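You operate a simulated robot arm through the tools that you are given. There is no shell and no other tool. Be economical: measure what you need, move in short steps, check, and stop when the job is done.

You are at the controls of a simulated robot arm. One attempt, no reset.

## Task
Put the bottle marked "All Purpose" from the top of the boot bench on the top of the freezer and the bottle that says "water" on the worktop beside the sink. Press the anti-crease button to switch it off. Open the middle drawer, fetch the yellow sponge from the inside of the middle drawer and set it on the front worktop, then shut the drawer. Open the easy care drawer. Do these in any order. Set down upright: what you pick out.

The check looks at the end state, three seconds after you hand in, the way a careful person would. Anything else that was tipped, shoved, dropped, spilled or broken makes it a failure.

## Robot
A 7-joint arm with a two-finger parallel gripper on a trunk, on a base that drives. Base frame: it is fixed to the floor where the robot stands at the start and does not move with it; the origin is under the middle of the robot, x ahead of it, y to its left, z up. Units: mm, degrees, N and s.
With the tool pointing down near the work surface it reaches from about 240 to 340 mm from the robot's upright axis, wherever it stands. Its first joint turns from -166.0 to 166.0 degrees. Places, roughly: anti-crease button [-1800, -500, 800]; easy care drawer [-2500, 1100, 400]; front worktop (19x100 cm) [-3440, -580, 920]; glue bottle, green bottle, teal floor cleaner bott [500, 250, 1000]; middle drawer [-2200, -700, 500]; top of the freezer [600, 1000, 900]; worktop beside the sink [-2700, -900, 900]; yellow sponge (10x7x4 cm) [-2300, -600, 500]. Payload 3.4 kg.
The TCP is the grasp point between the finger pads, 30 mm short of the fingertips. In the tool frame z runs along the fingers and y along their closing line. Largest opening 94 mm; finger width 28, thickness 10; the body of the gripper, 50 by 96 mm, starts 55 mm behind the TCP.
Orientation is told as [roll, pitch, yaw] about the base's x, y, z axes, in that order, counted from this pose: with the fingers straight down and closing along the base's y, the tool's x points along the base's -x, its y along +y and its z along -z.

## Interface
- The arm moves only by the tool jog_arm. Its argument "plan" is a list of rows, each a list of 7 numbers: the closure, from 0 (fully open) to 1 (shut), then the shift along the base's x, y, z in cm, then the turn, a rotation vector about the base's x, y, z in degrees. In form: [[fingers, x, y, z, ax, ay, az], ...]. A call has 1 to 20 rows; each row shifts and turns the commanded pose from where the row before left it. Each row takes 0.2 s and may step no farther than 50 mm and 8.6 degrees from the row before; otherwise, or with a gripper value out of range, the whole call is refused. Where a pose cannot be reached the arm comes as near as it can. A force on the tool above 40 N (or 10 N above the force at the start of the call, whichever is more), or a blocked arm, ends the call early, and 0.2 s more pass. The fingers move at their own pace (about 72 mm/s each) and stop on an object; they squeeze with about 26 N. The grip force told is the motor's: it shows also when the fingers shut on nothing. Time passes only in rows, and 0.2 s behind the last, so rows that do not move let the fingers close. It gives the time, the measured TCP pose, the force on the tool (base axes), the opening and the grip force at its end, in the units of the frame above (readings bear some noise), with the torque about the TCP (base axes, N m) and any sound that the robot's microphone picked up, and new pictures: "pictures" is both (left out), scene, wrist or none.
- Cameras (640 x 400 px; columns grow to the right, rows downward): "scene" is now at [-0.6, 205.6, 1659]; the picture's right is [0.55, -0.84, 0.00], its down [-0.68, -0.44, -0.58] and it looks along [0.49, 0.32, -0.81] (base axes); focal length 248 px, centre (320, 200). "wrist" rides on the gripper at [76, 14, -102] in the tool frame; the picture's right is [-0.18, 0.98, 0.00], its down [-0.75, -0.14, -0.64] and it looks along [-0.63, -0.12, 0.77] (tool axes); focal length 243 px, centre (320, 200). There is no depth. A picture from a camera that has moved, and an enlarged one, comes with that camera's place and axes in the base frame and with its lens. The place of the scene camera against the robot may be out by one fixed shift of up to 25 mm in any direction.
- slide_trunk(by): slides the trunk up (or, below 0, down) by that many mm; the arm and the scene camera ride with it, the base frame stays. It gives what a move gives, with no picture.
- steer(legs): drives the robot by 1 to 6 legs, each [ahead, left, turn to the left] in mm, mm and degrees, along the robot's own axes; the way and the turn of a leg run together, so that a leg with both is an arc; at most 1500 mm and 180 degrees a leg. The arm and the cameras ride along, it lands a little off, and it stops where it bumps. It gives what a move gives, and a new picture of the scene camera.
- turn_head(pan, tilt): turns the head with the scene camera to pan (to the left, within 155 degrees either way) and tilt (down, from -29 to 69), counted from straight ahead of the robot. It gives what a move gives, and a new picture of the scene camera.
- enlarge(camera, box): a new picture of the part [left, top, right, bottom] of that camera's present view, enlarged. The clock stands still meanwhile.
- finish_job(): hands the job in; it is judged then, once.

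Go step by step. Nothing tells you exact positions but the pictures and the camera data: compare them with the known pose of the tool, close in by small moves and look again before you grip or let go. The budget is 165 turns and 260 pictures, counting those below and the enlarged ones. Unless the task says otherwise, let go and move clear before handing in.

The tools are called after "Request:" by a JSON object that holds its "op" and its "data". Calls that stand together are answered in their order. jog_arm: Moves the arm, as the interface text tells. Its arguments: {"type":"object","properties":{"plan":{"type":"array","items":{"type":"array","items":{"type":"number"}}},"pictures":{"type":"string","enum":["both","scene","wrist","none"]}},"required":["plan"]} The other tools are called the same way: slide_trunk (by) slides the trunk up or down; steer (legs) drives the base; turn_head (pan, tilt) turns the head that bears the scene camera; enlarge (camera, box) takes an enlarged picture of a part of a camera's view; finish_job () hands the job in.

At the start:

```text
time: 0.0
tool_pos: [257.9, 231.5, 1190.5]
tcp_rot: [0.0, 0.0, 0.1]
contact_force: [0.5, -1.0, -0.5]
ft_torque: [-0.02, 0.0, -0.01]
width: 94.1
grip_force: 0.2
trunk travel left (down, up): [-325.0, 61.0]
robot x, y, heading: [0.4, 0.4, -0.1]
head pan, tilt: [33.2, 54.2]
```

scene: 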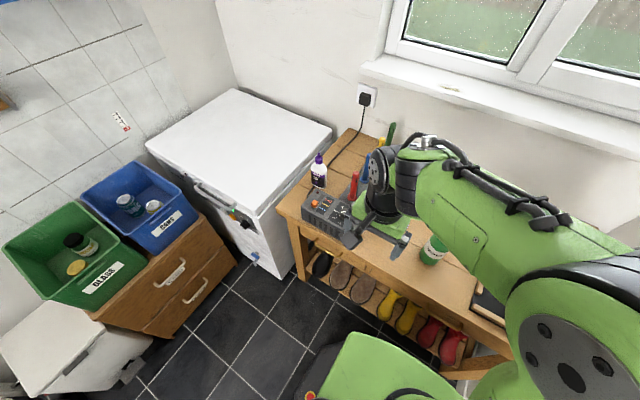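
wrist: 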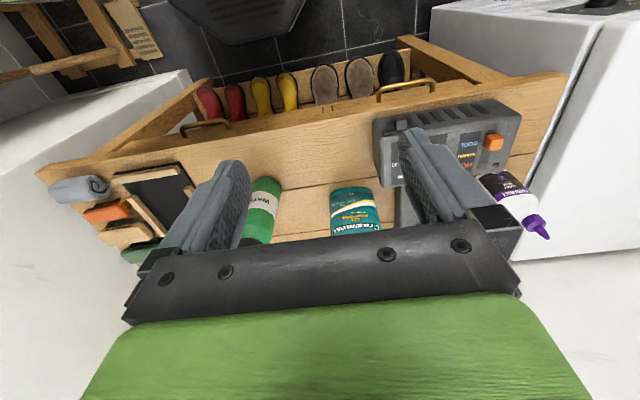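

I see a boot bench with a green bottle (label looks like "WATER"), a teal bottle and a glue bottle, with the freezer to the left. I'll read the labels closer first.

Request:
{"op": "enlarge", "data": {"camera": "wrist", "box": [220, 90, 560, 260]}}

Request:
{"op": "enlarge", "data": {"camera": "scene", "box": [270, 100, 510, 280]}}

```text
1.88 times, centred on (390, 175) of wrist
camera zoom: at [180.4, 245.5, 1293.1], right [0.18, 0.98, 0.0], down [0.75, -0.14, 0.64], along [0.63, -0.12, -0.77], focal length 457 px, centre (188, 247)
```

zoom: 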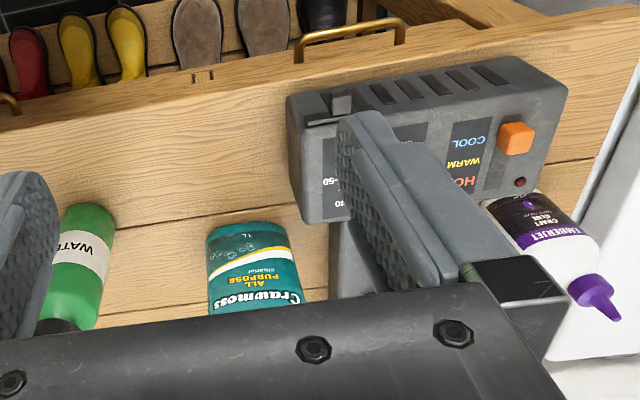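

```text
2.22 times, centred on (390, 190) of scene
camera zoom: at [-0.6, 205.6, 1659.0], right [0.55, -0.84, 0.0], down [-0.68, -0.44, -0.58], along [0.49, 0.32, -0.81], focal length 551 px, centre (164, 222)
```

zoom: 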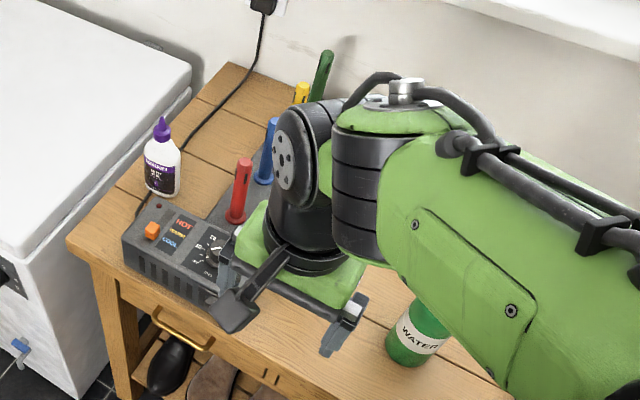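

The teal bottle says "All Purpose" and the green one says "water". Next I'll look around the room to learn the layout.

Request:
{"op": "turn_head", "data": {"pan": 90, "tilt": 30}}

Request:
{"op": "turn_head", "data": {"pan": 150, "tilt": 25}}

Request:
{"op": "turn_head", "data": {"pan": -150, "tilt": 25}}

Request:
{"op": "turn_head", "data": {"pan": -80, "tilt": 30}}

Request:
{"op": "turn_head", "data": {"pan": 0, "tilt": 60}}

```text
time: 1.3
tool_pos: [256.6, 230.7, 1190.7]
tcp_rot: [0.0, 0.0, 0.0]
contact_force: [0.7, 0.0, 1.3]
ft_torque: [0.0, -0.02, 0.03]
width: 93.9
grip_force: 0.1
trunk travel left (down, up): [-325.0, 61.0]
robot x, y, heading: [3.5, 1.3, -0.1]
head pan, tilt: [90.0, 30.0]
camera scene: at [-61.5, 256.1, 1694.0], right [1.0, 0.0, 0.0], down [0.0, -0.5, -0.87], along [0.0, 0.87, -0.5], focal length 248 px, centre (320, 200)
```

scene: 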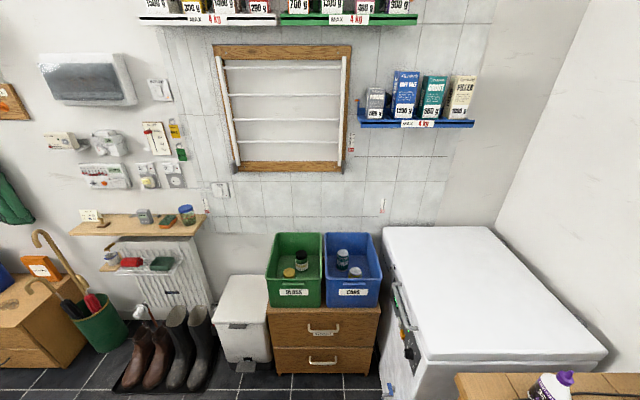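

```text
time: 2.6
tool_pos: [257.0, 231.0, 1190.2]
tcp_rot: [-0.1, -0.1, 0.1]
contact_force: [0.4, -0.4, 0.0]
ft_torque: [0.01, -0.02, 0.03]
width: 94.1
grip_force: 0.0
trunk travel left (down, up): [-325.0, 61.0]
robot x, y, heading: [-2.0, -0.2, 0.1]
head pan, tilt: [150.0, 25.0]
camera scene: at [-141.3, 211.8, 1702.0], right [0.5, 0.87, 0.0], down [0.37, -0.21, -0.91], along [-0.78, 0.45, -0.42], focal length 248 px, centre (320, 200)
```

scene: 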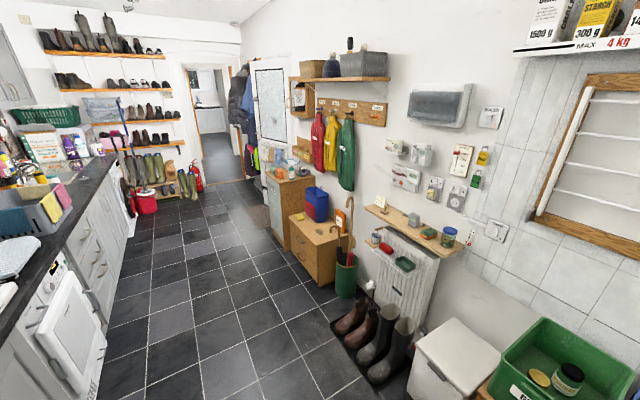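

```text
time: 6.7
tool_pos: [258.0, 230.3, 1189.9]
tcp_rot: [-0.1, -0.1, 0.1]
contact_force: [-0.5, -0.1, 0.3]
ft_torque: [0.02, 0.01, -0.01]
width: 94.1
grip_force: 0.0
trunk travel left (down, up): [-325.0, 61.0]
robot x, y, heading: [-0.4, -2.3, 0.1]
head pan, tilt: [-150.0, 25.0]
camera scene: at [-141.4, 119.5, 1702.0], right [-0.5, 0.87, 0.0], down [0.37, 0.21, -0.91], along [-0.78, -0.45, -0.42], focal length 248 px, centre (320, 200)
```

scene: 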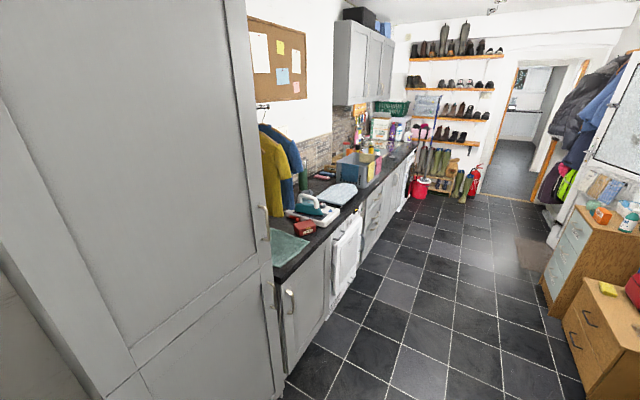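

```text
time: 8.1
tool_pos: [256.8, 231.0, 1190.9]
tcp_rot: [0.0, 0.0, -0.1]
contact_force: [-0.5, 0.0, 0.1]
ft_torque: [-0.02, -0.02, 0.01]
width: 93.9
grip_force: 0.1
trunk travel left (down, up): [-325.0, 61.0]
robot x, y, heading: [-0.3, -5.2, 0.1]
head pan, tilt: [-80.0, 30.0]
camera scene: at [-46.0, 76.5, 1694.1], right [-0.98, -0.17, 0.0], down [-0.09, 0.49, -0.87], along [0.15, -0.85, -0.5], focal length 248 px, centre (320, 200)
```

scene: 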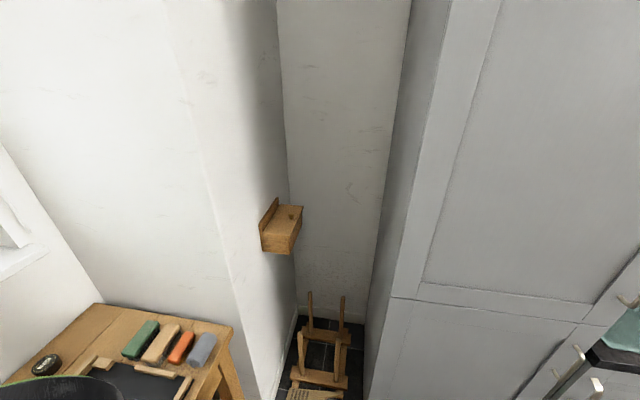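

```text
time: 9.6
tool_pos: [257.2, 230.8, 1190.8]
tcp_rot: [0.0, 0.0, 0.1]
contact_force: [1.0, 0.5, 0.3]
ft_torque: [-0.04, -0.02, 0.01]
width: 94.1
grip_force: 0.0
trunk travel left (down, up): [-325.0, 61.0]
robot x, y, heading: [0.9, 2.7, -0.1]
head pan, tilt: [0.0, 60.0]
camera scene: at [5.1, 165.6, 1652.0], right [0.0, -1.0, 0.0], down [-0.87, 0.0, -0.5], along [0.5, 0.0, -0.87], focal length 248 px, centre (320, 200)
```

scene: 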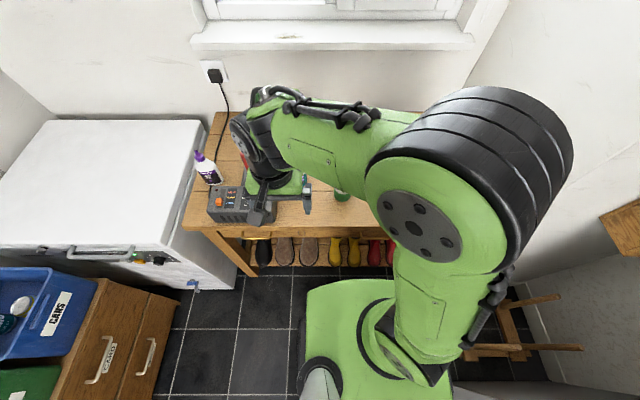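

The layout is clear: bench ahead, freezer to its left, worktop run behind on the right. I'll tilt the tool forward a bit to see the bottles and learn the arm's reach.

Request:
{"op": "jog_arm", "data": {"plan": [[0, -2, -2, 0, 0, -8, 0], [0, -2, -2, 0, 0, -8, 0], [0, -2, -2, 0, 0, -8, 0], [0, -2, -2, 0, 0, -8, 0], [0, -2, -2, 0, 0, -8, 0]]}}

```text
time: 10.8
tool_pos: [184.2, 170.8, 1205.1]
tcp_rot: [0.6, -38.0, -4.5]
contact_force: [-0.3, 0.1, -0.1]
ft_torque: [0.02, -0.05, 0.02]
width: 94.0
grip_force: 0.0
out of reach, approached as far as the arm can: row 4, 5
trunk travel left (down, up): [-325.0, 61.0]
robot x, y, heading: [-2.3, 0.2, -0.2]
head pan, tilt: [0.0, 60.0]
camera scene: at [0.5, 166.1, 1651.9], right [0.0, -1.0, 0.0], down [-0.86, 0.0, -0.5], along [0.5, 0.0, -0.86], focal length 248 px, centre (320, 200)
camera wrist: at [61.0, 193.3, 1239.4], right [0.21, 0.97, 0.12], down [0.19, -0.16, 0.97], along [0.96, -0.18, -0.22], focal length 243 px, centre (320, 200)
```

scene: 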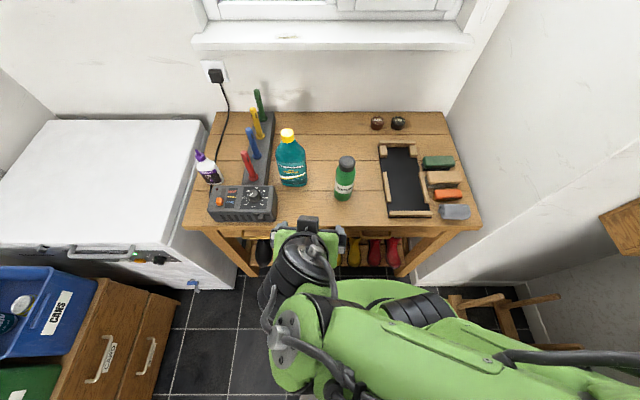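
wrist: 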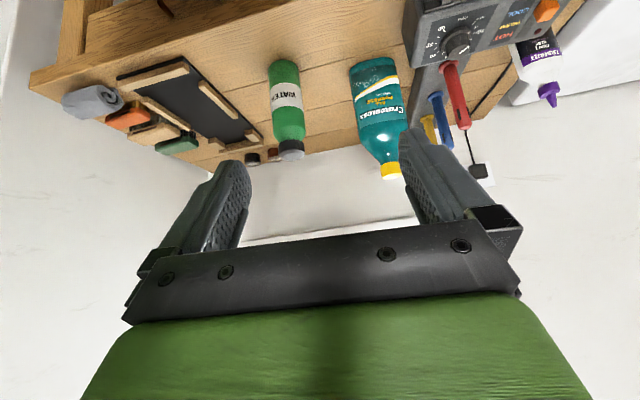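

Now both bottles are visible: green about (515, 70), teal about (520, 190), bench top near z≈800. I'll zoom to measure widths and heights.

Request:
{"op": "enlarge", "data": {"camera": "scene", "box": [190, 100, 390, 225]}}

Request:
{"op": "enlarge", "data": {"camera": "wrist", "box": [240, 30, 440, 190]}}

```text
3.20 times, centred on (290, 162) of scene
camera zoom: at [0.5, 166.1, 1651.9], right [0.0, -1.0, 0.0], down [-0.86, 0.0, -0.5], along [0.5, 0.0, -0.86], focal length 794 px, centre (416, 320)
```

zoom: 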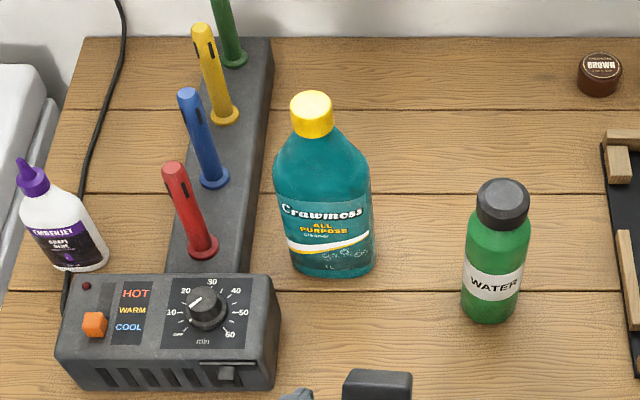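

```text
2.50 times, centred on (340, 110) of wrist
camera zoom: at [61.0, 193.3, 1239.4], right [0.21, 0.97, 0.12], down [0.19, -0.16, 0.97], along [0.96, -0.18, -0.22], focal length 606 px, centre (270, 425)
```

zoom: 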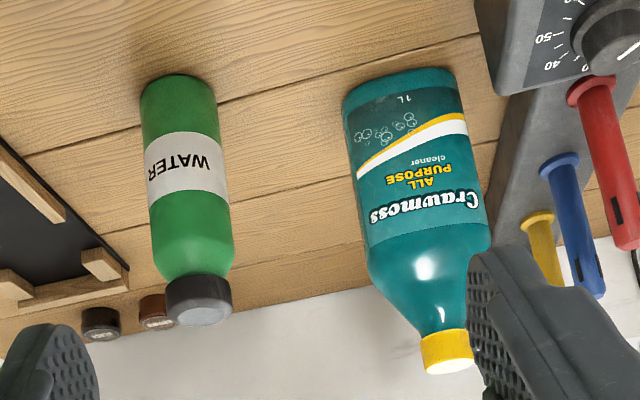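

Teal bottle: cap top at about (575, 262, 1084), too wide at the body so I'd take it by the cap; green about (508, 70), 70 mm wide, top at z≈1030. I need to know how close the base can get to the bench, so I look down.

Request:
{"op": "turn_head", "data": {"pan": 20, "tilt": 69}}

Request:
{"op": "turn_head", "data": {"pan": 100, "tilt": 69}}

```text
time: 11.6
tool_pos: [186.9, 170.3, 1203.6]
tcp_rot: [0.3, -37.6, -3.8]
contact_force: [0.2, 0.3, -0.2]
ft_torque: [0.0, 0.02, 0.0]
width: 94.3
grip_force: 0.1
trunk travel left (down, up): [-325.0, 61.0]
robot x, y, heading: [2.2, 0.3, 0.2]
head pan, tilt: [20.0, 68.8]
camera scene: at [-8.7, 185.1, 1642.5], right [0.34, -0.94, 0.0], down [-0.88, -0.32, -0.36], along [0.34, 0.12, -0.93], focal length 248 px, centre (320, 200)
```

scene: 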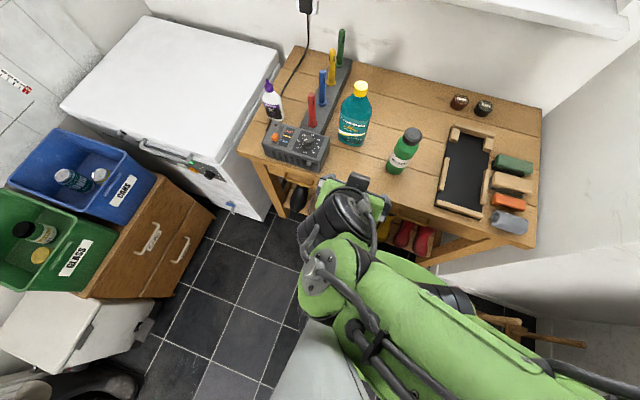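

```text
time: 13.2
tool_pos: [185.6, 170.7, 1204.4]
tcp_rot: [0.4, -37.5, -3.8]
contact_force: [0.5, 0.2, -0.4]
ft_torque: [-0.04, -0.01, 0.01]
width: 93.9
grip_force: 0.1
trunk travel left (down, up): [-325.0, 61.0]
robot x, y, heading: [-3.6, 2.4, -0.3]
head pan, tilt: [100.0, 68.8]
camera scene: at [-71.4, 220.7, 1642.6], right [0.98, 0.17, 0.0], down [0.16, -0.92, -0.36], along [-0.06, 0.36, -0.93], focal length 248 px, centre (320, 200)
```

scene: 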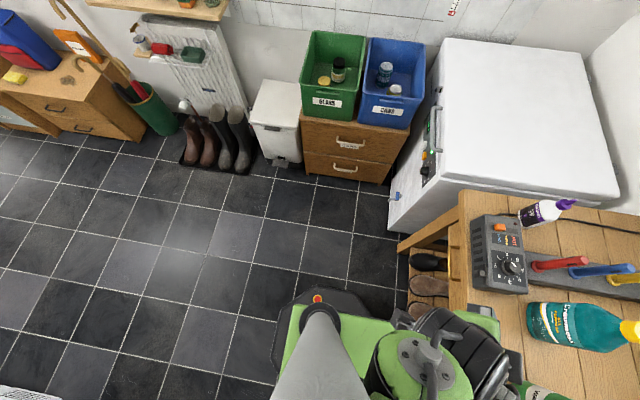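

Base front is near x≈300 and the bench front near x≈395, so I must learn the true reach with the tool tilted forward. I'll test it above the bench, staying high.

Request:
{"op": "jog_arm", "data": {"plan": [[0, 3, 0, 2, 0, -7, 0], [0, 3, 0, 2, 0, -7, 0], [0, 3, 0, 0, 0, -7, 0], [0, 3, 0, 0, 0, -7, 0], [0, 3, 0, 0, 0, -7, 0], [0, 3, 0, 0, 0, -7, 0], [0, 3, 0, 0, 0, -7, 0], [0, 4, 0, 0, 0, 0, 0], [0, 4, 0, 0, 0, 0, 0], [0, 4, 0, 0, 0, 0, 0], [0, 4, 0, 0, 0, 0, 0]]}}

```text
time: 14.1
tool_pos: [248.3, 201.2, 1202.4]
tcp_rot: [9.3, -45.3, -2.7]
contact_force: [-0.5, 0.8, -0.8]
ft_torque: [0.02, 0.0, -0.02]
width: 93.7
grip_force: 0.1
out of reach, approached as far as the arm can: row 3, 4
trunk travel left (down, up): [-325.0, 61.0]
robot x, y, heading: [1.4, 0.3, -0.0]
head pan, tilt: [100.0, 68.8]
stopped in row 4: the arm was blocked; the commanded pose is now the measured one
camera scene: at [-71.5, 220.6, 1642.6], right [0.98, 0.17, 0.0], down [0.16, -0.92, -0.36], along [-0.06, 0.36, -0.93], focal length 248 px, centre (320, 200)
camera wrist: at [119.5, 205.6, 1221.0], right [0.06, 0.97, 0.24], down [0.08, -0.25, 0.97], along [0.99, -0.04, -0.1], focal length 243 px, centre (320, 200)
```

scene: 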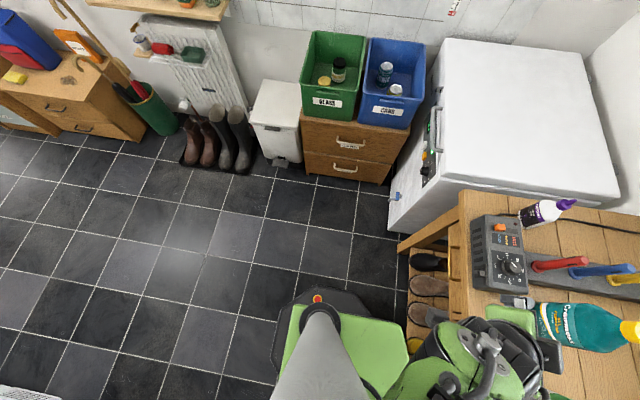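
wrist: 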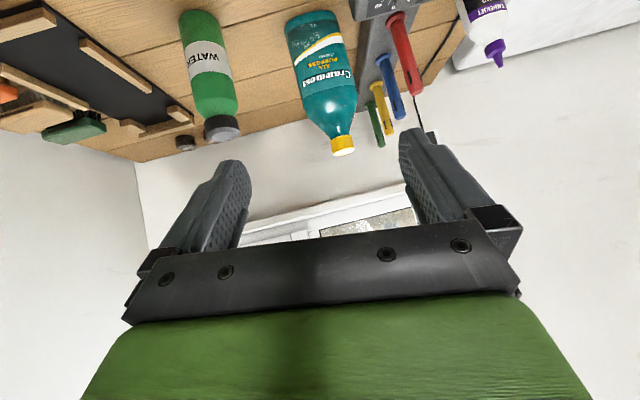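

The arm got blocked at a joint limit when tilting forward. I'll return to tool-down and test how far it goes outward in that attitude.

Request:
{"op": "jog_arm", "data": {"plan": [[0, 0, 0, 0, -2, 8, 0], [0, 0, 0, 0, -2, 8, 0], [0, 0, 0, 0, -2, 8, 0], [0, 0, 0, 0, -2, 8, 0], [0, 0, 0, 0, -1, 8, 2], [0, 0, 0, 0, 0, 5, 1], [0, 2, -2, 0, 0, 0, 0], [0, 3, -2, 0, 0, 0, 0], [0, 3, -1, 0, 0, 0, 0], [0, 3, 0, 0, 0, 0, 0], [0, 3, 0, 0, 0, 0, 0], [0, 3, 0, 0, 0, 0, 0], [0, 3, 0, 0, 0, 0, 0]]}}

```text
time: 16.9
tool_pos: [452.4, 152.0, 1203.2]
tcp_rot: [-0.6, -1.0, 4.6]
contact_force: [-0.2, -0.1, 0.4]
ft_torque: [0.05, 0.0, -0.04]
width: 94.0
grip_force: 0.0
trunk travel left (down, up): [-325.0, 61.0]
robot x, y, heading: [-0.3, -1.8, -0.0]
head pan, tilt: [100.0, 68.8]
camera scene: at [-69.7, 221.1, 1642.6], right [0.98, 0.17, 0.0], down [0.16, -0.92, -0.36], along [-0.06, 0.36, -0.93], focal length 248 px, centre (320, 200)
camera wrist: at [372.9, 160.2, 1305.1], right [0.1, 0.99, -0.01], down [0.75, -0.07, 0.65], along [0.65, -0.07, -0.76], focal length 243 px, centre (320, 200)
```

scene: 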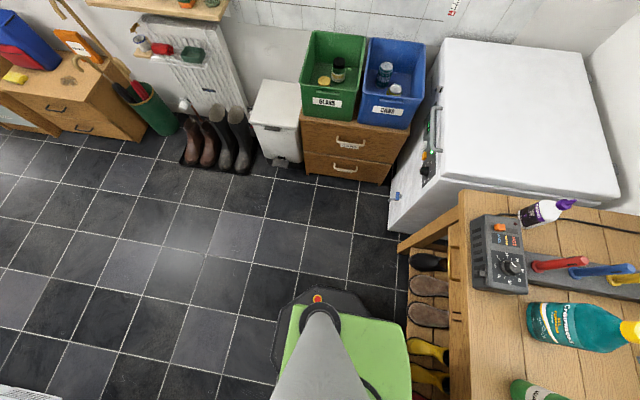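
wrist: 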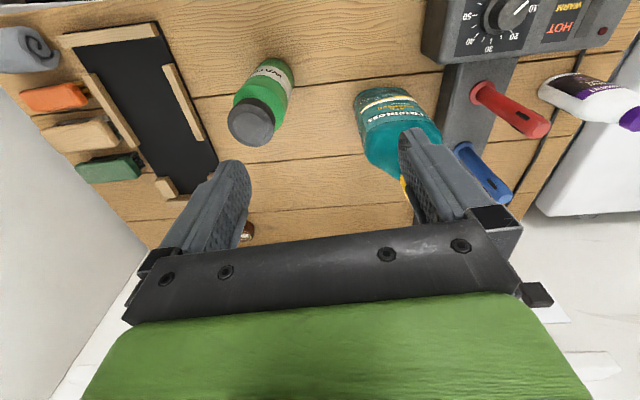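

Tool-down reach up high is good (r≈478 at z≈1200). Now I take one look to judge the gap between base and bench.

Request:
{"op": "turn_head", "data": {"pan": 60, "tilt": 69}}

Request:
{"op": "enlarge", "data": {"camera": "scene", "box": [200, 200, 440, 400]}}

```text
time: 17.9
tool_pos: [450.7, 150.1, 1204.0]
tcp_rot: [-0.5, -0.9, 4.7]
contact_force: [0.0, 0.2, 0.1]
ft_torque: [-0.04, 0.0, 0.0]
width: 94.0
grip_force: 0.0
trunk travel left (down, up): [-325.0, 61.0]
robot x, y, heading: [-2.1, 1.5, -0.0]
head pan, tilt: [60.0, 68.8]
camera scene: at [-33.8, 214.1, 1642.6], right [0.87, -0.5, 0.0], down [-0.47, -0.81, -0.36], along [0.18, 0.31, -0.93], focal length 248 px, centre (320, 200)
```

scene: 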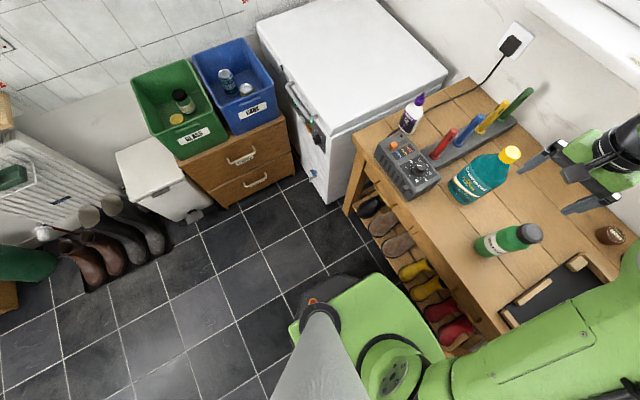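

```text
2.00 times, centred on (320, 300) of scene
camera zoom: at [-33.8, 214.1, 1642.6], right [0.87, -0.5, 0.0], down [-0.47, -0.81, -0.36], along [0.18, 0.31, -0.93], focal length 496 px, centre (320, 0)
```

zoom: 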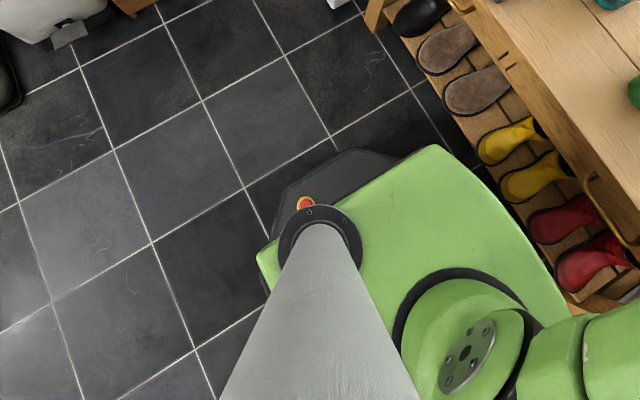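

The green slab is the torso at shoulder height; the dark base below has room. I drive 70 ahead and 190 left so the teal bottle is closer to the axis.

Request:
{"op": "steer", "data": {"legs": [[0, 190, 0], [60, 0, 0]]}}

Request:
{"op": "turn_head", "data": {"pan": 25, "tilt": 60}}

```text
time: 20.1
tool_pos: [513.3, 340.1, 1202.6]
tcp_rot: [-0.6, -0.9, 4.4]
contact_force: [0.5, 0.6, 0.6]
ft_torque: [-0.01, 0.03, 0.01]
width: 94.1
grip_force: 0.1
trunk travel left (down, up): [-325.0, 61.0]
robot x, y, heading: [63.6, 190.1, 0.1]
head pan, tilt: [60.0, 68.8]
camera scene: at [29.1, 405.3, 1642.5], right [0.86, -0.5, 0.0], down [-0.47, -0.81, -0.36], along [0.18, 0.31, -0.93], focal length 248 px, centre (320, 200)
```

scene: 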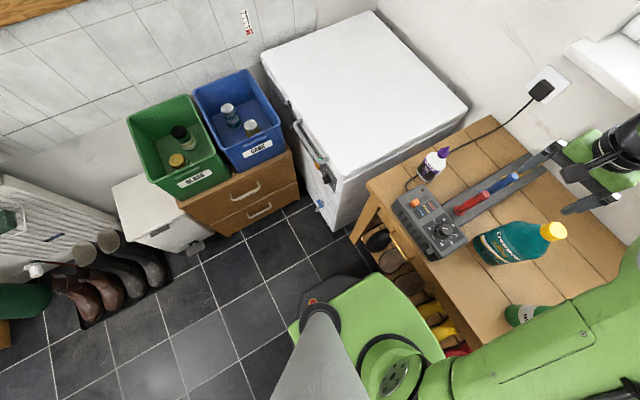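

```text
time: 21.1
tool_pos: [511.1, 339.2, 1203.8]
tcp_rot: [-0.5, -0.9, 4.4]
contact_force: [0.3, 0.5, -0.5]
ft_torque: [0.0, 0.03, -0.02]
width: 93.9
grip_force: 0.1
trunk travel left (down, up): [-325.0, 61.0]
robot x, y, heading: [59.5, 186.6, -0.3]
head pan, tilt: [25.0, 60.0]
camera scene: at [59.6, 384.5, 1651.9], right [0.42, -0.91, 0.0], down [-0.79, -0.36, -0.5], along [0.45, 0.21, -0.87], focal length 248 px, centre (320, 200)
```

scene: 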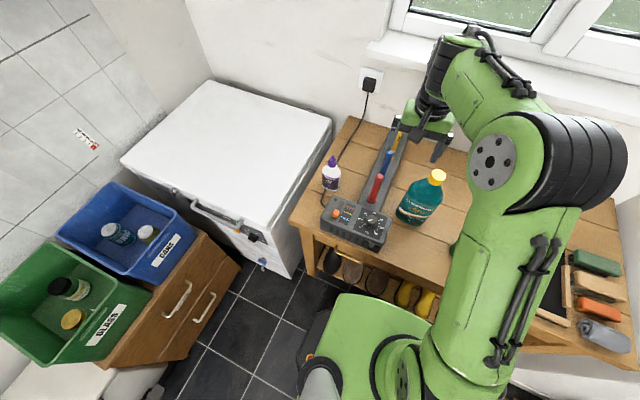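

Cap estimated at about (562, 256, 1084). I move over it and look with the wrist camera.

Request:
{"op": "jog_arm", "data": {"plan": [[0, 2.5, -4, 0, 0, 0, -2], [0, 2.5, -4, 0, 0, 0, -2], [0, 0, 0, -3, 0, 0, 0], [0, 0, 0, 0, 0, 0, 0]]}}

```text
time: 22.1
tool_pos: [561.0, 257.8, 1173.4]
tcp_rot: [-0.4, -0.9, 0.5]
contact_force: [-0.7, -0.1, -0.4]
ft_torque: [0.01, -0.02, 0.02]
width: 94.1
grip_force: 0.0
trunk travel left (down, up): [-325.0, 61.0]
robot x, y, heading: [60.2, 192.7, -0.3]
head pan, tilt: [25.0, 60.0]
camera scene: at [59.3, 383.8, 1652.0], right [0.42, -0.91, 0.0], down [-0.79, -0.36, -0.5], along [0.45, 0.21, -0.87], focal length 248 px, centre (320, 200)
camera wrist: at [483.1, 274.2, 1274.9], right [0.18, 0.98, -0.01], down [0.74, -0.13, 0.65], along [0.64, -0.12, -0.76], focal length 243 px, centre (320, 200)
```

scene: 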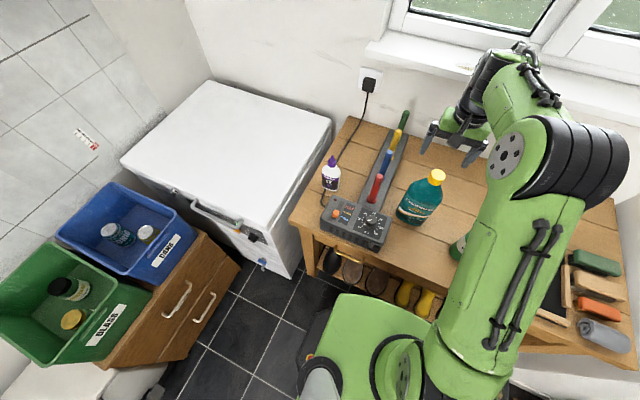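
wrist: 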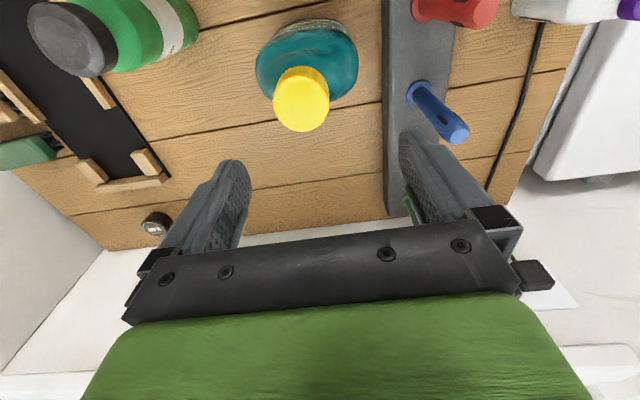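

Cap is at about (546, 247). I shift there and lower partway, then recheck.

Request:
{"op": "jog_arm", "data": {"plan": [[0, -1.5, -1.1, 0, 0.4, 0.9, -0.5], [0, 0, 0, -3, 0, 0, 0], [0, 0, 0, -2.5, 0, 0, 0], [0, 0, 0, 0, 0, 0, 0]], "pictures": "wrist"}}

```text
time: 23.1
tool_pos: [545.1, 249.0, 1119.9]
tcp_rot: [0.0, -0.1, 0.0]
contact_force: [-0.1, -0.2, 0.1]
ft_torque: [-0.03, 0.02, -0.02]
width: 93.7
grip_force: 0.1
trunk travel left (down, up): [-325.0, 61.0]
robot x, y, heading: [61.8, 192.5, 0.1]
head pan, tilt: [25.0, 60.0]
camera wrist: at [469.0, 263.9, 1221.8], right [0.19, 0.98, 0.0], down [0.75, -0.14, 0.64], along [0.63, -0.12, -0.77], focal length 243 px, centre (320, 200)
```

wrist: 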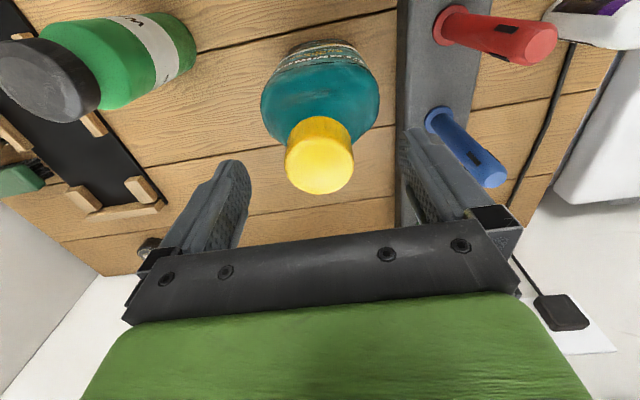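

Aligned; cap top ≈ z 1089. I lower so the fingertips reach just the bottom of the cap, and close.

Request:
{"op": "jog_arm", "data": {"plan": [[0, 0, 0, -2, 0, 0, 0], [0, 0, -0.1, -1.6, 0, 0, 0], [0, 0, 0, 0, 0, 0, 0], [0.7, 0, 0, 0, 0, 0, 0], [1, 0, 0, 0, 0, 0, 0], [1, 0, 0, 0, 0, 0, 0], [1, 0, 0, 0, 0, 0, 0]]}}

```text
time: 24.7
tool_pos: [546.1, 248.5, 1083.8]
tcp_rot: [-0.1, -0.1, -0.1]
contact_force: [1.3, 4.8, 9.0]
ft_torque: [0.23, 0.0, 0.05]
width: 60.7
grip_force: 26.0
trunk travel left (down, up): [-325.0, 61.0]
robot x, y, heading: [59.4, 188.4, 0.1]
head pan, tilt: [25.0, 60.0]
camera scene: at [58.5, 385.1, 1651.9], right [0.42, -0.91, 0.0], down [-0.79, -0.36, -0.5], along [0.45, 0.21, -0.87], focal length 248 px, centre (320, 200)
camera wrist: at [468.6, 264.1, 1186.7], right [0.18, 0.98, 0.0], down [0.75, -0.14, 0.64], along [0.63, -0.12, -0.77], focal length 243 px, centre (320, 200)
```

scene: 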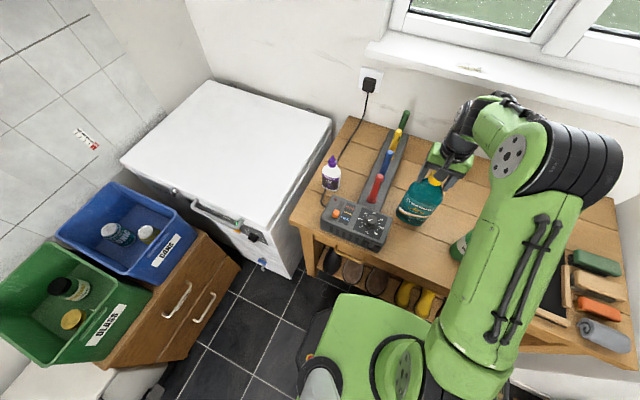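
wrist: 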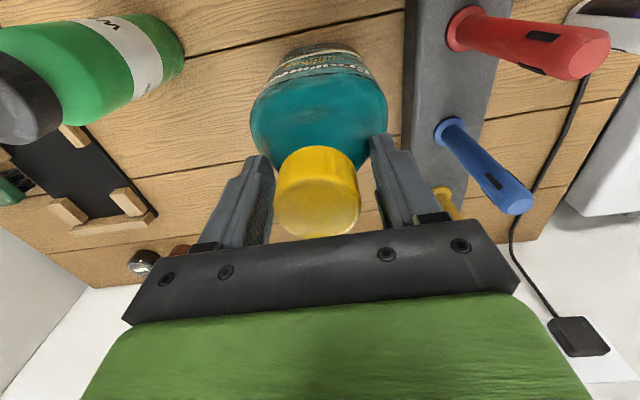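

Opening stopped at 60.7, so I'm on the shoulder rather than the cap; cap top is nearer 1102. I open, rise 17 mm and regrip.

Request:
{"op": "jog_arm", "data": {"plan": [[0.4, 0, 0, 0, 0, 0, 0], [0, 0, 0, 0, 0, 0, 0], [0, 0, 0, 1.7, 0, 0, 0], [0, 0, 0, 0, 0, 0, 0], [0.7, 0, 0, 0, 0, 0, 0], [1, 0, 0, 0, 0, 0, 0], [1, 0, 0, 0, 0, 0, 0], [1, 0, 0, 0, 0, 0, 0]], "pictures": "wrist"}}

```text
time: 26.5
tool_pos: [544.8, 249.4, 1101.4]
tcp_rot: [-0.1, -0.2, -0.1]
contact_force: [1.2, 3.9, 7.4]
ft_torque: [0.38, 0.15, -0.01]
width: 42.6
grip_force: 25.9
trunk travel left (down, up): [-325.0, 61.0]
robot x, y, heading: [59.5, 189.6, -0.2]
head pan, tilt: [25.0, 60.0]
camera wrist: at [468.9, 264.1, 1203.4], right [0.18, 0.98, 0.0], down [0.75, -0.14, 0.64], along [0.63, -0.12, -0.77], focal length 243 px, centre (320, 200)
```

wrist: 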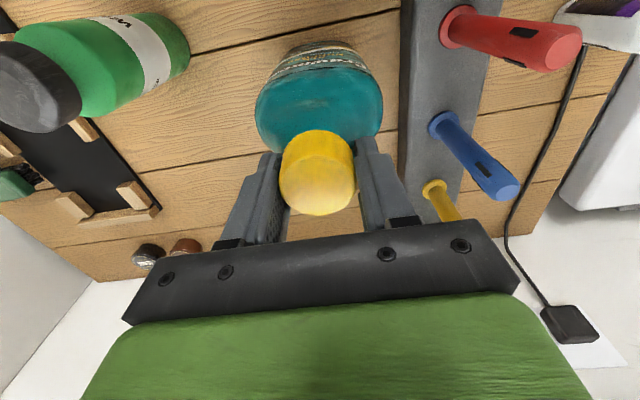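

The cap is held at 42.6 mm. I lift gently and check the load.

Request:
{"op": "jog_arm", "data": {"plan": [[1, 0, 0, 1, 0, 0, 0], [1, 0, 0, 2, 0, 0, 0], [1, 0, 0, 3, 0, 0, 0], [1, 0, 0, 4, 0, 0, 0], [1, 0, 0, 4, 0, 0, 0], [1, 0, 0, 0, 0, 0, 0]]}}

```text
time: 27.9
tool_pos: [547.9, 248.5, 1239.7]
tcp_rot: [-0.2, 0.1, -0.1]
contact_force: [0.8, 0.7, -10.7]
ft_torque: [-0.01, -0.02, 0.01]
width: 42.3
grip_force: 25.6
trunk travel left (down, up): [-325.0, 61.0]
robot x, y, heading: [61.1, 193.0, -0.2]
head pan, tilt: [25.0, 60.0]
camera scene: at [61.0, 384.5, 1651.9], right [0.42, -0.91, 0.0], down [-0.79, -0.36, -0.5], along [0.45, 0.21, -0.87], focal length 248 px, centre (320, 200)
camera wrist: at [469.9, 263.5, 1342.1], right [0.19, 0.98, 0.0], down [0.75, -0.14, 0.64], along [0.63, -0.12, -0.77], focal length 243 px, centre (320, 200)
```

scene: 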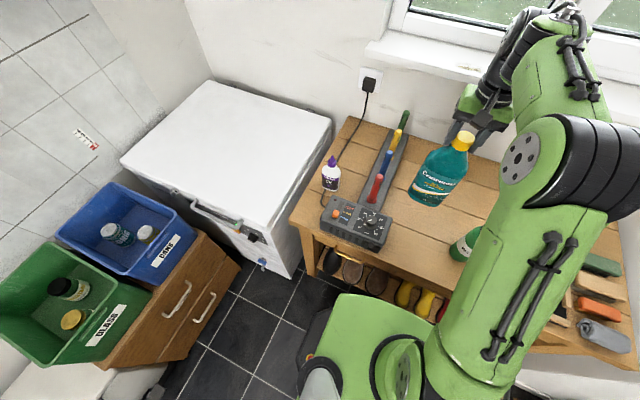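
wrist: 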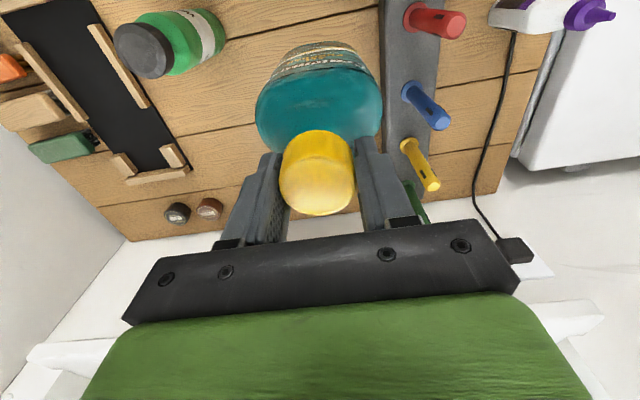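

The bottle hangs free (10.7 N). I raise it further with arm and trunk before swinging over to the freezer.

Request:
{"op": "jog_arm", "data": {"plan": [[1, -1, 0, 2, 0, 0, 0], [1, -1, 0, 2, 0, 0, 0], [1, -1, 0, 2, 0, 0, 0], [1, 0, 0, 0, 0, 0, 0]], "pictures": "none"}}

Request:
{"op": "slide_trunk", "data": {"by": 50}}

Request:
{"op": "steer", "data": {"legs": [[-115, 0, 0], [0, 380, 0]]}}

```text
time: 28.9
tool_pos: [517.4, 248.2, 1299.4]
tcp_rot: [0.0, 0.1, -0.1]
contact_force: [1.4, -0.2, -10.8]
ft_torque: [0.01, -0.06, -0.01]
width: 42.5
grip_force: 25.8
trunk travel left (down, up): [-325.0, 61.0]
robot x, y, heading: [58.3, 187.3, 0.1]
head pan, tilt: [25.0, 60.0]
```

```text
time: 29.8
tool_pos: [515.8, 247.7, 1350.2]
tcp_rot: [-0.1, 0.1, -0.2]
contact_force: [-0.7, -1.0, -9.7]
ft_torque: [0.0, -0.05, -0.01]
width: 42.6
grip_force: 25.9
trunk travel left (down, up): [-375.0, 11.0]
robot x, y, heading: [60.8, 189.9, -0.4]
head pan, tilt: [25.0, 60.0]
```

```text
time: 33.0
tool_pos: [405.0, 624.0, 1348.7]
tcp_rot: [-0.2, 0.1, -0.4]
contact_force: [-0.4, -0.2, -10.1]
ft_torque: [0.05, -0.06, -0.02]
width: 42.4
grip_force: 26.0
trunk travel left (down, up): [-375.0, 11.0]
robot x, y, heading: [-51.3, 565.8, -0.4]
head pan, tilt: [25.0, 60.0]
camera scene: at [-50.7, 762.8, 1701.9], right [0.42, -0.91, 0.0], down [-0.79, -0.36, -0.5], along [0.45, 0.21, -0.87], focal length 248 px, centre (320, 200)
```

scene: 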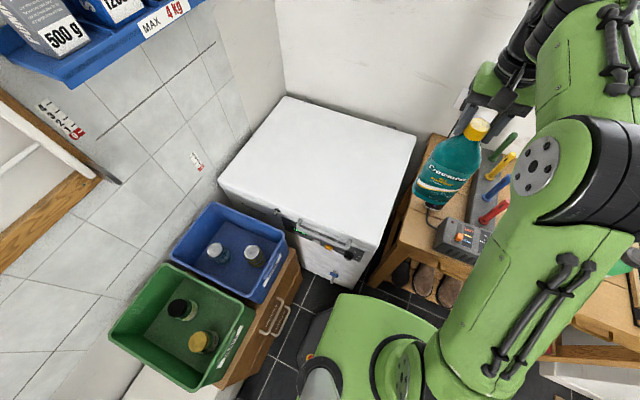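

The freezer top spans roughly x 300–900, y 715–1370, z≈850. I drive left 120 more, then carry the bottle over it.

Request:
{"op": "steer", "data": {"legs": [[0, 120, 0]]}}

Request:
{"op": "jog_arm", "data": {"plan": [[1, 1, 3, 0, 0, 0, 0], [1, 1, 3, 0, 0, 0, 0], [1, 1, 3, 0, 0, 0, 0], [1, 0, 2, 0, 0, 0, 0], [1, 0, 0, -3, 0, 0, 0], [1, 0, 0, -4, 0, 0, 0], [1, 0, 0, -4, 0, 0, 0], [1, 0, 0, 0, 0, 0, 0]]}}

```text
time: 34.2
tool_pos: [404.7, 743.8, 1349.1]
tcp_rot: [-0.2, 0.0, -0.4]
contact_force: [0.4, 0.1, -10.6]
ft_torque: [-0.02, -0.06, 0.0]
width: 42.2
grip_force: 25.7
trunk travel left (down, up): [-375.0, 11.0]
robot x, y, heading: [-52.7, 690.1, -0.4]
head pan, tilt: [25.0, 60.0]
camera scene: at [-50.0, 882.7, 1702.0], right [0.42, -0.91, 0.0], down [-0.79, -0.36, -0.5], along [0.45, 0.21, -0.87], focal length 248 px, centre (320, 200)
```

scene: 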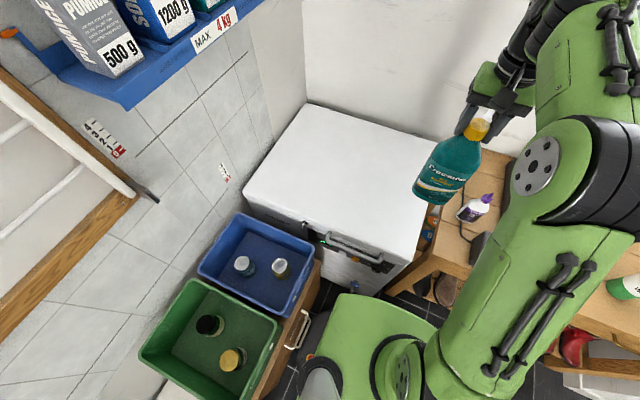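

```text
time: 36.0
tool_pos: [434.3, 854.0, 1239.5]
tcp_rot: [-0.2, 0.1, -0.3]
contact_force: [-0.5, -0.3, -10.6]
ft_torque: [-0.01, -0.07, -0.04]
width: 39.0
grip_force: 26.4
trunk travel left (down, up): [-375.0, 11.0]
robot x, y, heading: [-54.3, 687.7, -0.4]
head pan, tilt: [25.0, 60.0]
camera scene: at [-50.5, 882.9, 1702.0], right [0.42, -0.91, 0.0], down [-0.79, -0.36, -0.5], along [0.45, 0.21, -0.87], focal length 248 px, centre (320, 200)
camera wrist: at [357.7, 869.5, 1342.4], right [0.19, 0.98, 0.0], down [0.75, -0.14, 0.64], along [0.63, -0.12, -0.77], focal length 243 px, centre (320, 200)
```

scene: 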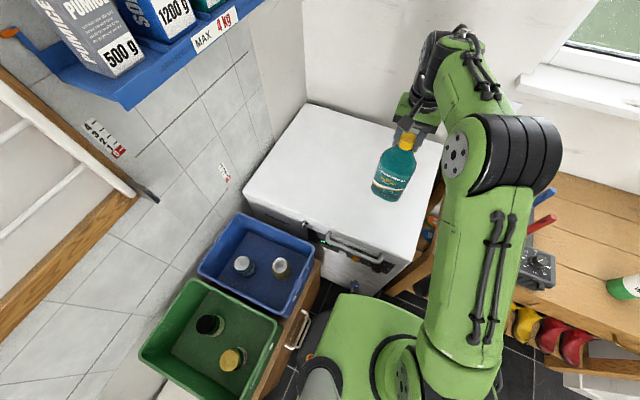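
wrist: 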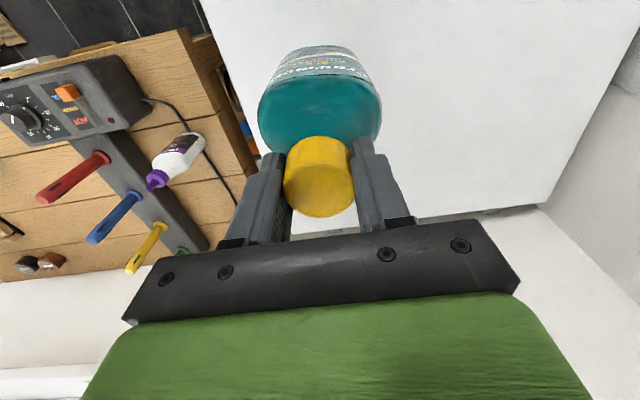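

Bottle is over the freezer. I lower in small steps until contact.

Request:
{"op": "jog_arm", "data": {"plan": [[1, 1.5, 0, -1.5, 0, 0, 0], [1, 0, 0, -1.5, 0, 0, 0], [1, 0, 0, -1.5, 0, 0, 0], [1, 0, 0, -1, 0, 0, 0], [1, 0, 0, -1, 0, 0, 0], [1, 0, 0, -0.5, 0, 0, 0], [1, 0, 0, 0, 0, 0, 0]]}}

```text
time: 37.6
tool_pos: [449.2, 855.5, 1169.1]
tcp_rot: [-0.2, 0.2, -0.4]
contact_force: [-0.8, -0.2, -10.3]
ft_torque: [-0.04, 0.01, -0.02]
width: 39.1
grip_force: 26.1
trunk travel left (down, up): [-375.0, 11.0]
robot x, y, heading: [-51.2, 689.4, -0.2]
head pan, tilt: [25.0, 60.0]
camera scene: at [-50.2, 883.1, 1701.9], right [0.42, -0.91, 0.0], down [-0.79, -0.36, -0.5], along [0.45, 0.21, -0.87], focal length 248 px, centre (320, 200)
camera wrist: at [373.4, 869.7, 1271.9], right [0.19, 0.98, 0.0], down [0.75, -0.14, 0.64], along [0.63, -0.12, -0.77], focal length 243 px, centre (320, 200)
```

scene: 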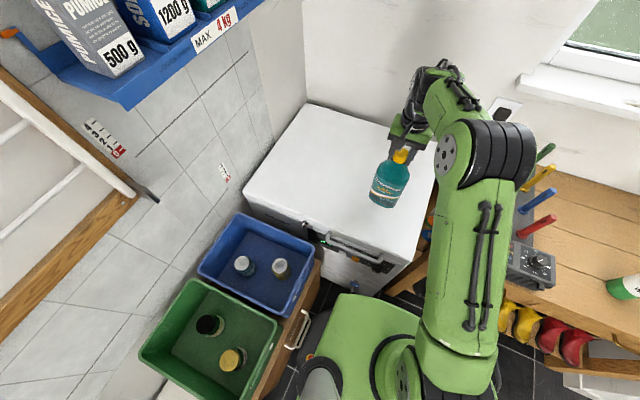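
wrist: 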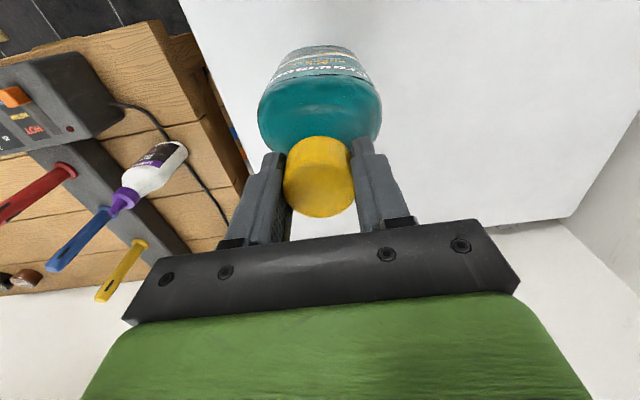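

Not yet in contact; I go on in fine steps.

Request:
{"op": "jog_arm", "data": {"plan": [[1, 0, 0, -0.5, 0, 0, 0], [1, 0, 0, -0.5, 0, 0, 0], [1, 0, 0, -0.4, 0, 0, 0], [1, 0, 0, 0, 0, 0, 0]], "pictures": "none"}}

```text
time: 38.6
tool_pos: [449.2, 854.2, 1155.8]
tcp_rot: [-0.2, 0.1, -0.4]
contact_force: [0.0, -0.1, -10.5]
ft_torque: [0.0, -0.01, -0.01]
width: 38.9
grip_force: 26.3
trunk travel left (down, up): [-375.0, 11.0]
robot x, y, heading: [-51.0, 692.7, -0.5]
head pan, tilt: [25.0, 60.0]
```

Request:
{"op": "jog_arm", "data": {"plan": [[1, 0, 0, -0.4, 0, 0, 0], [1, 0, 0, -0.4, 0, 0, 0], [1, 0, 0, -0.3, 0, 0, 0], [1, 0, 0, 0, 0, 0, 0]], "pictures": "scene"}}

```text
time: 39.6
tool_pos: [449.9, 853.8, 1144.5]
tcp_rot: [-0.3, 0.1, -0.3]
contact_force: [-0.3, 0.7, -9.9]
ft_torque: [0.02, -0.02, 0.01]
width: 39.3
grip_force: 25.9
trunk travel left (down, up): [-375.0, 11.0]
robot x, y, heading: [-50.6, 691.2, -0.6]
head pan, tilt: [25.0, 60.0]
camera scene: at [-49.9, 883.1, 1701.9], right [0.42, -0.91, 0.0], down [-0.79, -0.36, -0.5], along [0.45, 0.21, -0.87], focal length 248 px, centre (320, 200)
```

scene: 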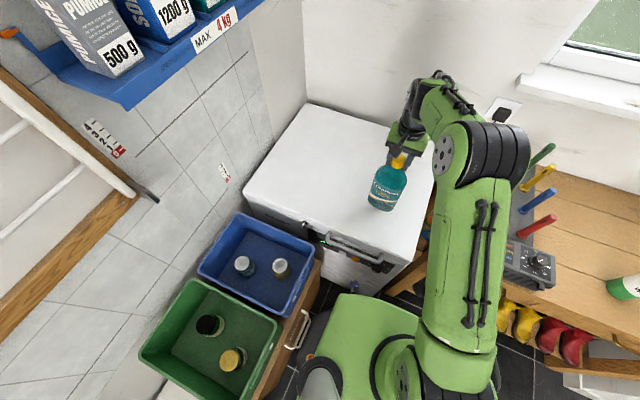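

Request:
{"op": "jog_arm", "data": {"plan": [[1, 0, 0, -0.3, 0, 0, 0], [1, 0, 0, -0.3, 0, 0, 0], [1, 0, 0, -0.3, 0, 0, 0], [1, 0, 0, -0.3, 0, 0, 0], [1, 0, 0, 0, 0, 0, 0]], "pictures": "none"}}

Request:
{"op": "enlarge", "data": {"camera": "scene", "box": [320, 120, 460, 230]}}

```text
time: 40.9
tool_pos: [449.3, 854.5, 1133.1]
tcp_rot: [-0.2, 0.1, -0.5]
contact_force: [0.9, 0.1, -10.8]
ft_torque: [0.0, -0.06, 0.0]
width: 39.4
grip_force: 26.1
trunk travel left (down, up): [-375.0, 11.0]
robot x, y, heading: [-49.4, 689.6, -0.4]
head pan, tilt: [25.0, 60.0]
```

```text
3.64 times, centred on (390, 175) of scene
camera zoom: at [-50.0, 883.1, 1701.9], right [0.42, -0.91, 0.0], down [-0.79, -0.36, -0.5], along [0.45, 0.21, -0.87], focal length 902 px, centre (66, 291)
```

zoom: 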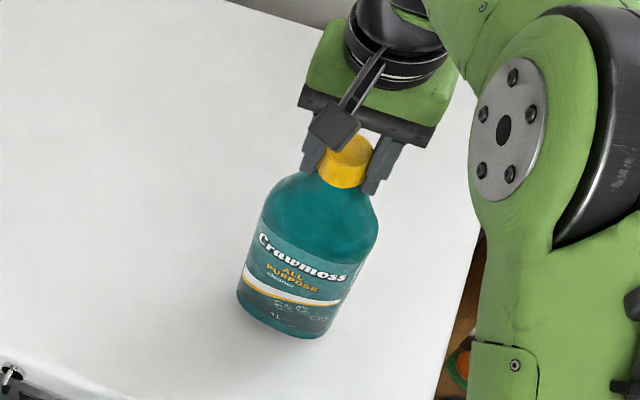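

Request:
{"op": "jog_arm", "data": {"plan": [[1, 0, 0, -0.4, 0, 0, 0], [1, 0, 0, -0.4, 0, 0, 0], [1, 0, 0, -0.4, 0, 0, 0], [1, 0, 0, -0.3, 0, 0, 0], [1, 0, 0, 0, 0, 0, 0]], "pictures": "none"}}

Request:
{"op": "enlarge", "data": {"camera": "scene", "box": [320, 120, 460, 230]}}

```text
time: 42.0
tool_pos: [451.2, 853.6, 1117.1]
tcp_rot: [-0.2, 0.2, -0.4]
contact_force: [0.0, -0.8, -10.6]
ft_torque: [-0.01, 0.0, 0.02]
width: 39.3
grip_force: 25.7
trunk travel left (down, up): [-375.0, 11.0]
robot x, y, heading: [-50.6, 690.1, -0.2]
head pan, tilt: [25.0, 60.0]
```

```text
3.64 times, centred on (390, 175) of scene
camera zoom: at [-49.9, 883.1, 1701.9], right [0.42, -0.91, 0.0], down [-0.79, -0.36, -0.5], along [0.45, 0.21, -0.87], focal length 902 px, centre (66, 291)
```

zoom: 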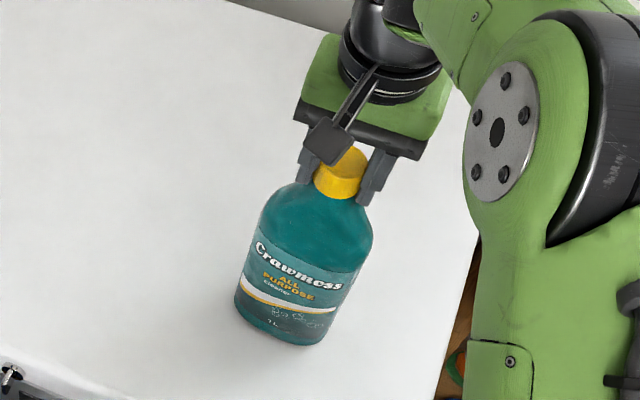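

Request:
{"op": "jog_arm", "data": {"plan": [[1, 0, 0, -0.4, 0, 0, 0], [1, 0, 0, -0.4, 0, 0, 0], [1, 0, 0, -0.4, 0, 0, 0], [1, 0, 0, -0.4, 0, 0, 0], [1, 0, 0, 0, 0, 0, 0]], "pictures": "none"}}

Request:
{"op": "enlarge", "data": {"camera": "scene", "box": [320, 120, 460, 230]}}

```text
time: 43.1
tool_pos: [451.4, 853.9, 1110.6]
tcp_rot: [0.1, -0.7, -0.5]
contact_force: [-7.8, -3.2, 20.8]
ft_torque: [-0.47, 0.98, -0.05]
width: 39.5
grip_force: 25.4
trunk travel left (down, up): [-375.0, 11.0]
robot x, y, heading: [-52.6, 690.1, -0.3]
head pan, tilt: [25.0, 60.0]
stopped in row 5: the force on the tool passed its limit at 44 N (the readings are from after the stop); the commanded pose is now the measured one
```

```text
3.64 times, centred on (390, 175) of scene
camera zoom: at [-53.8, 881.5, 1702.2], right [0.42, -0.91, 0.0], down [-0.79, -0.36, -0.5], along [0.46, 0.21, -0.87], focal length 902 px, centre (66, 291)
```

zoom: 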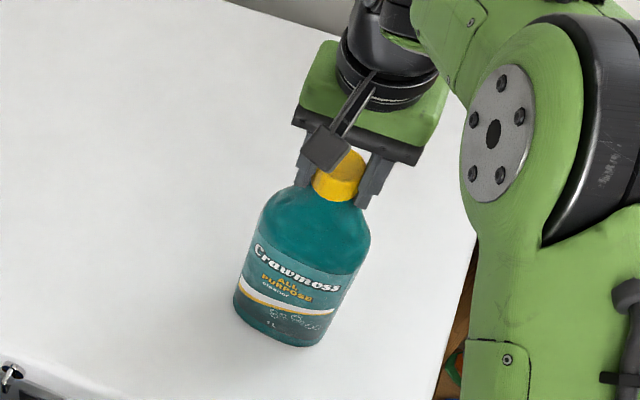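

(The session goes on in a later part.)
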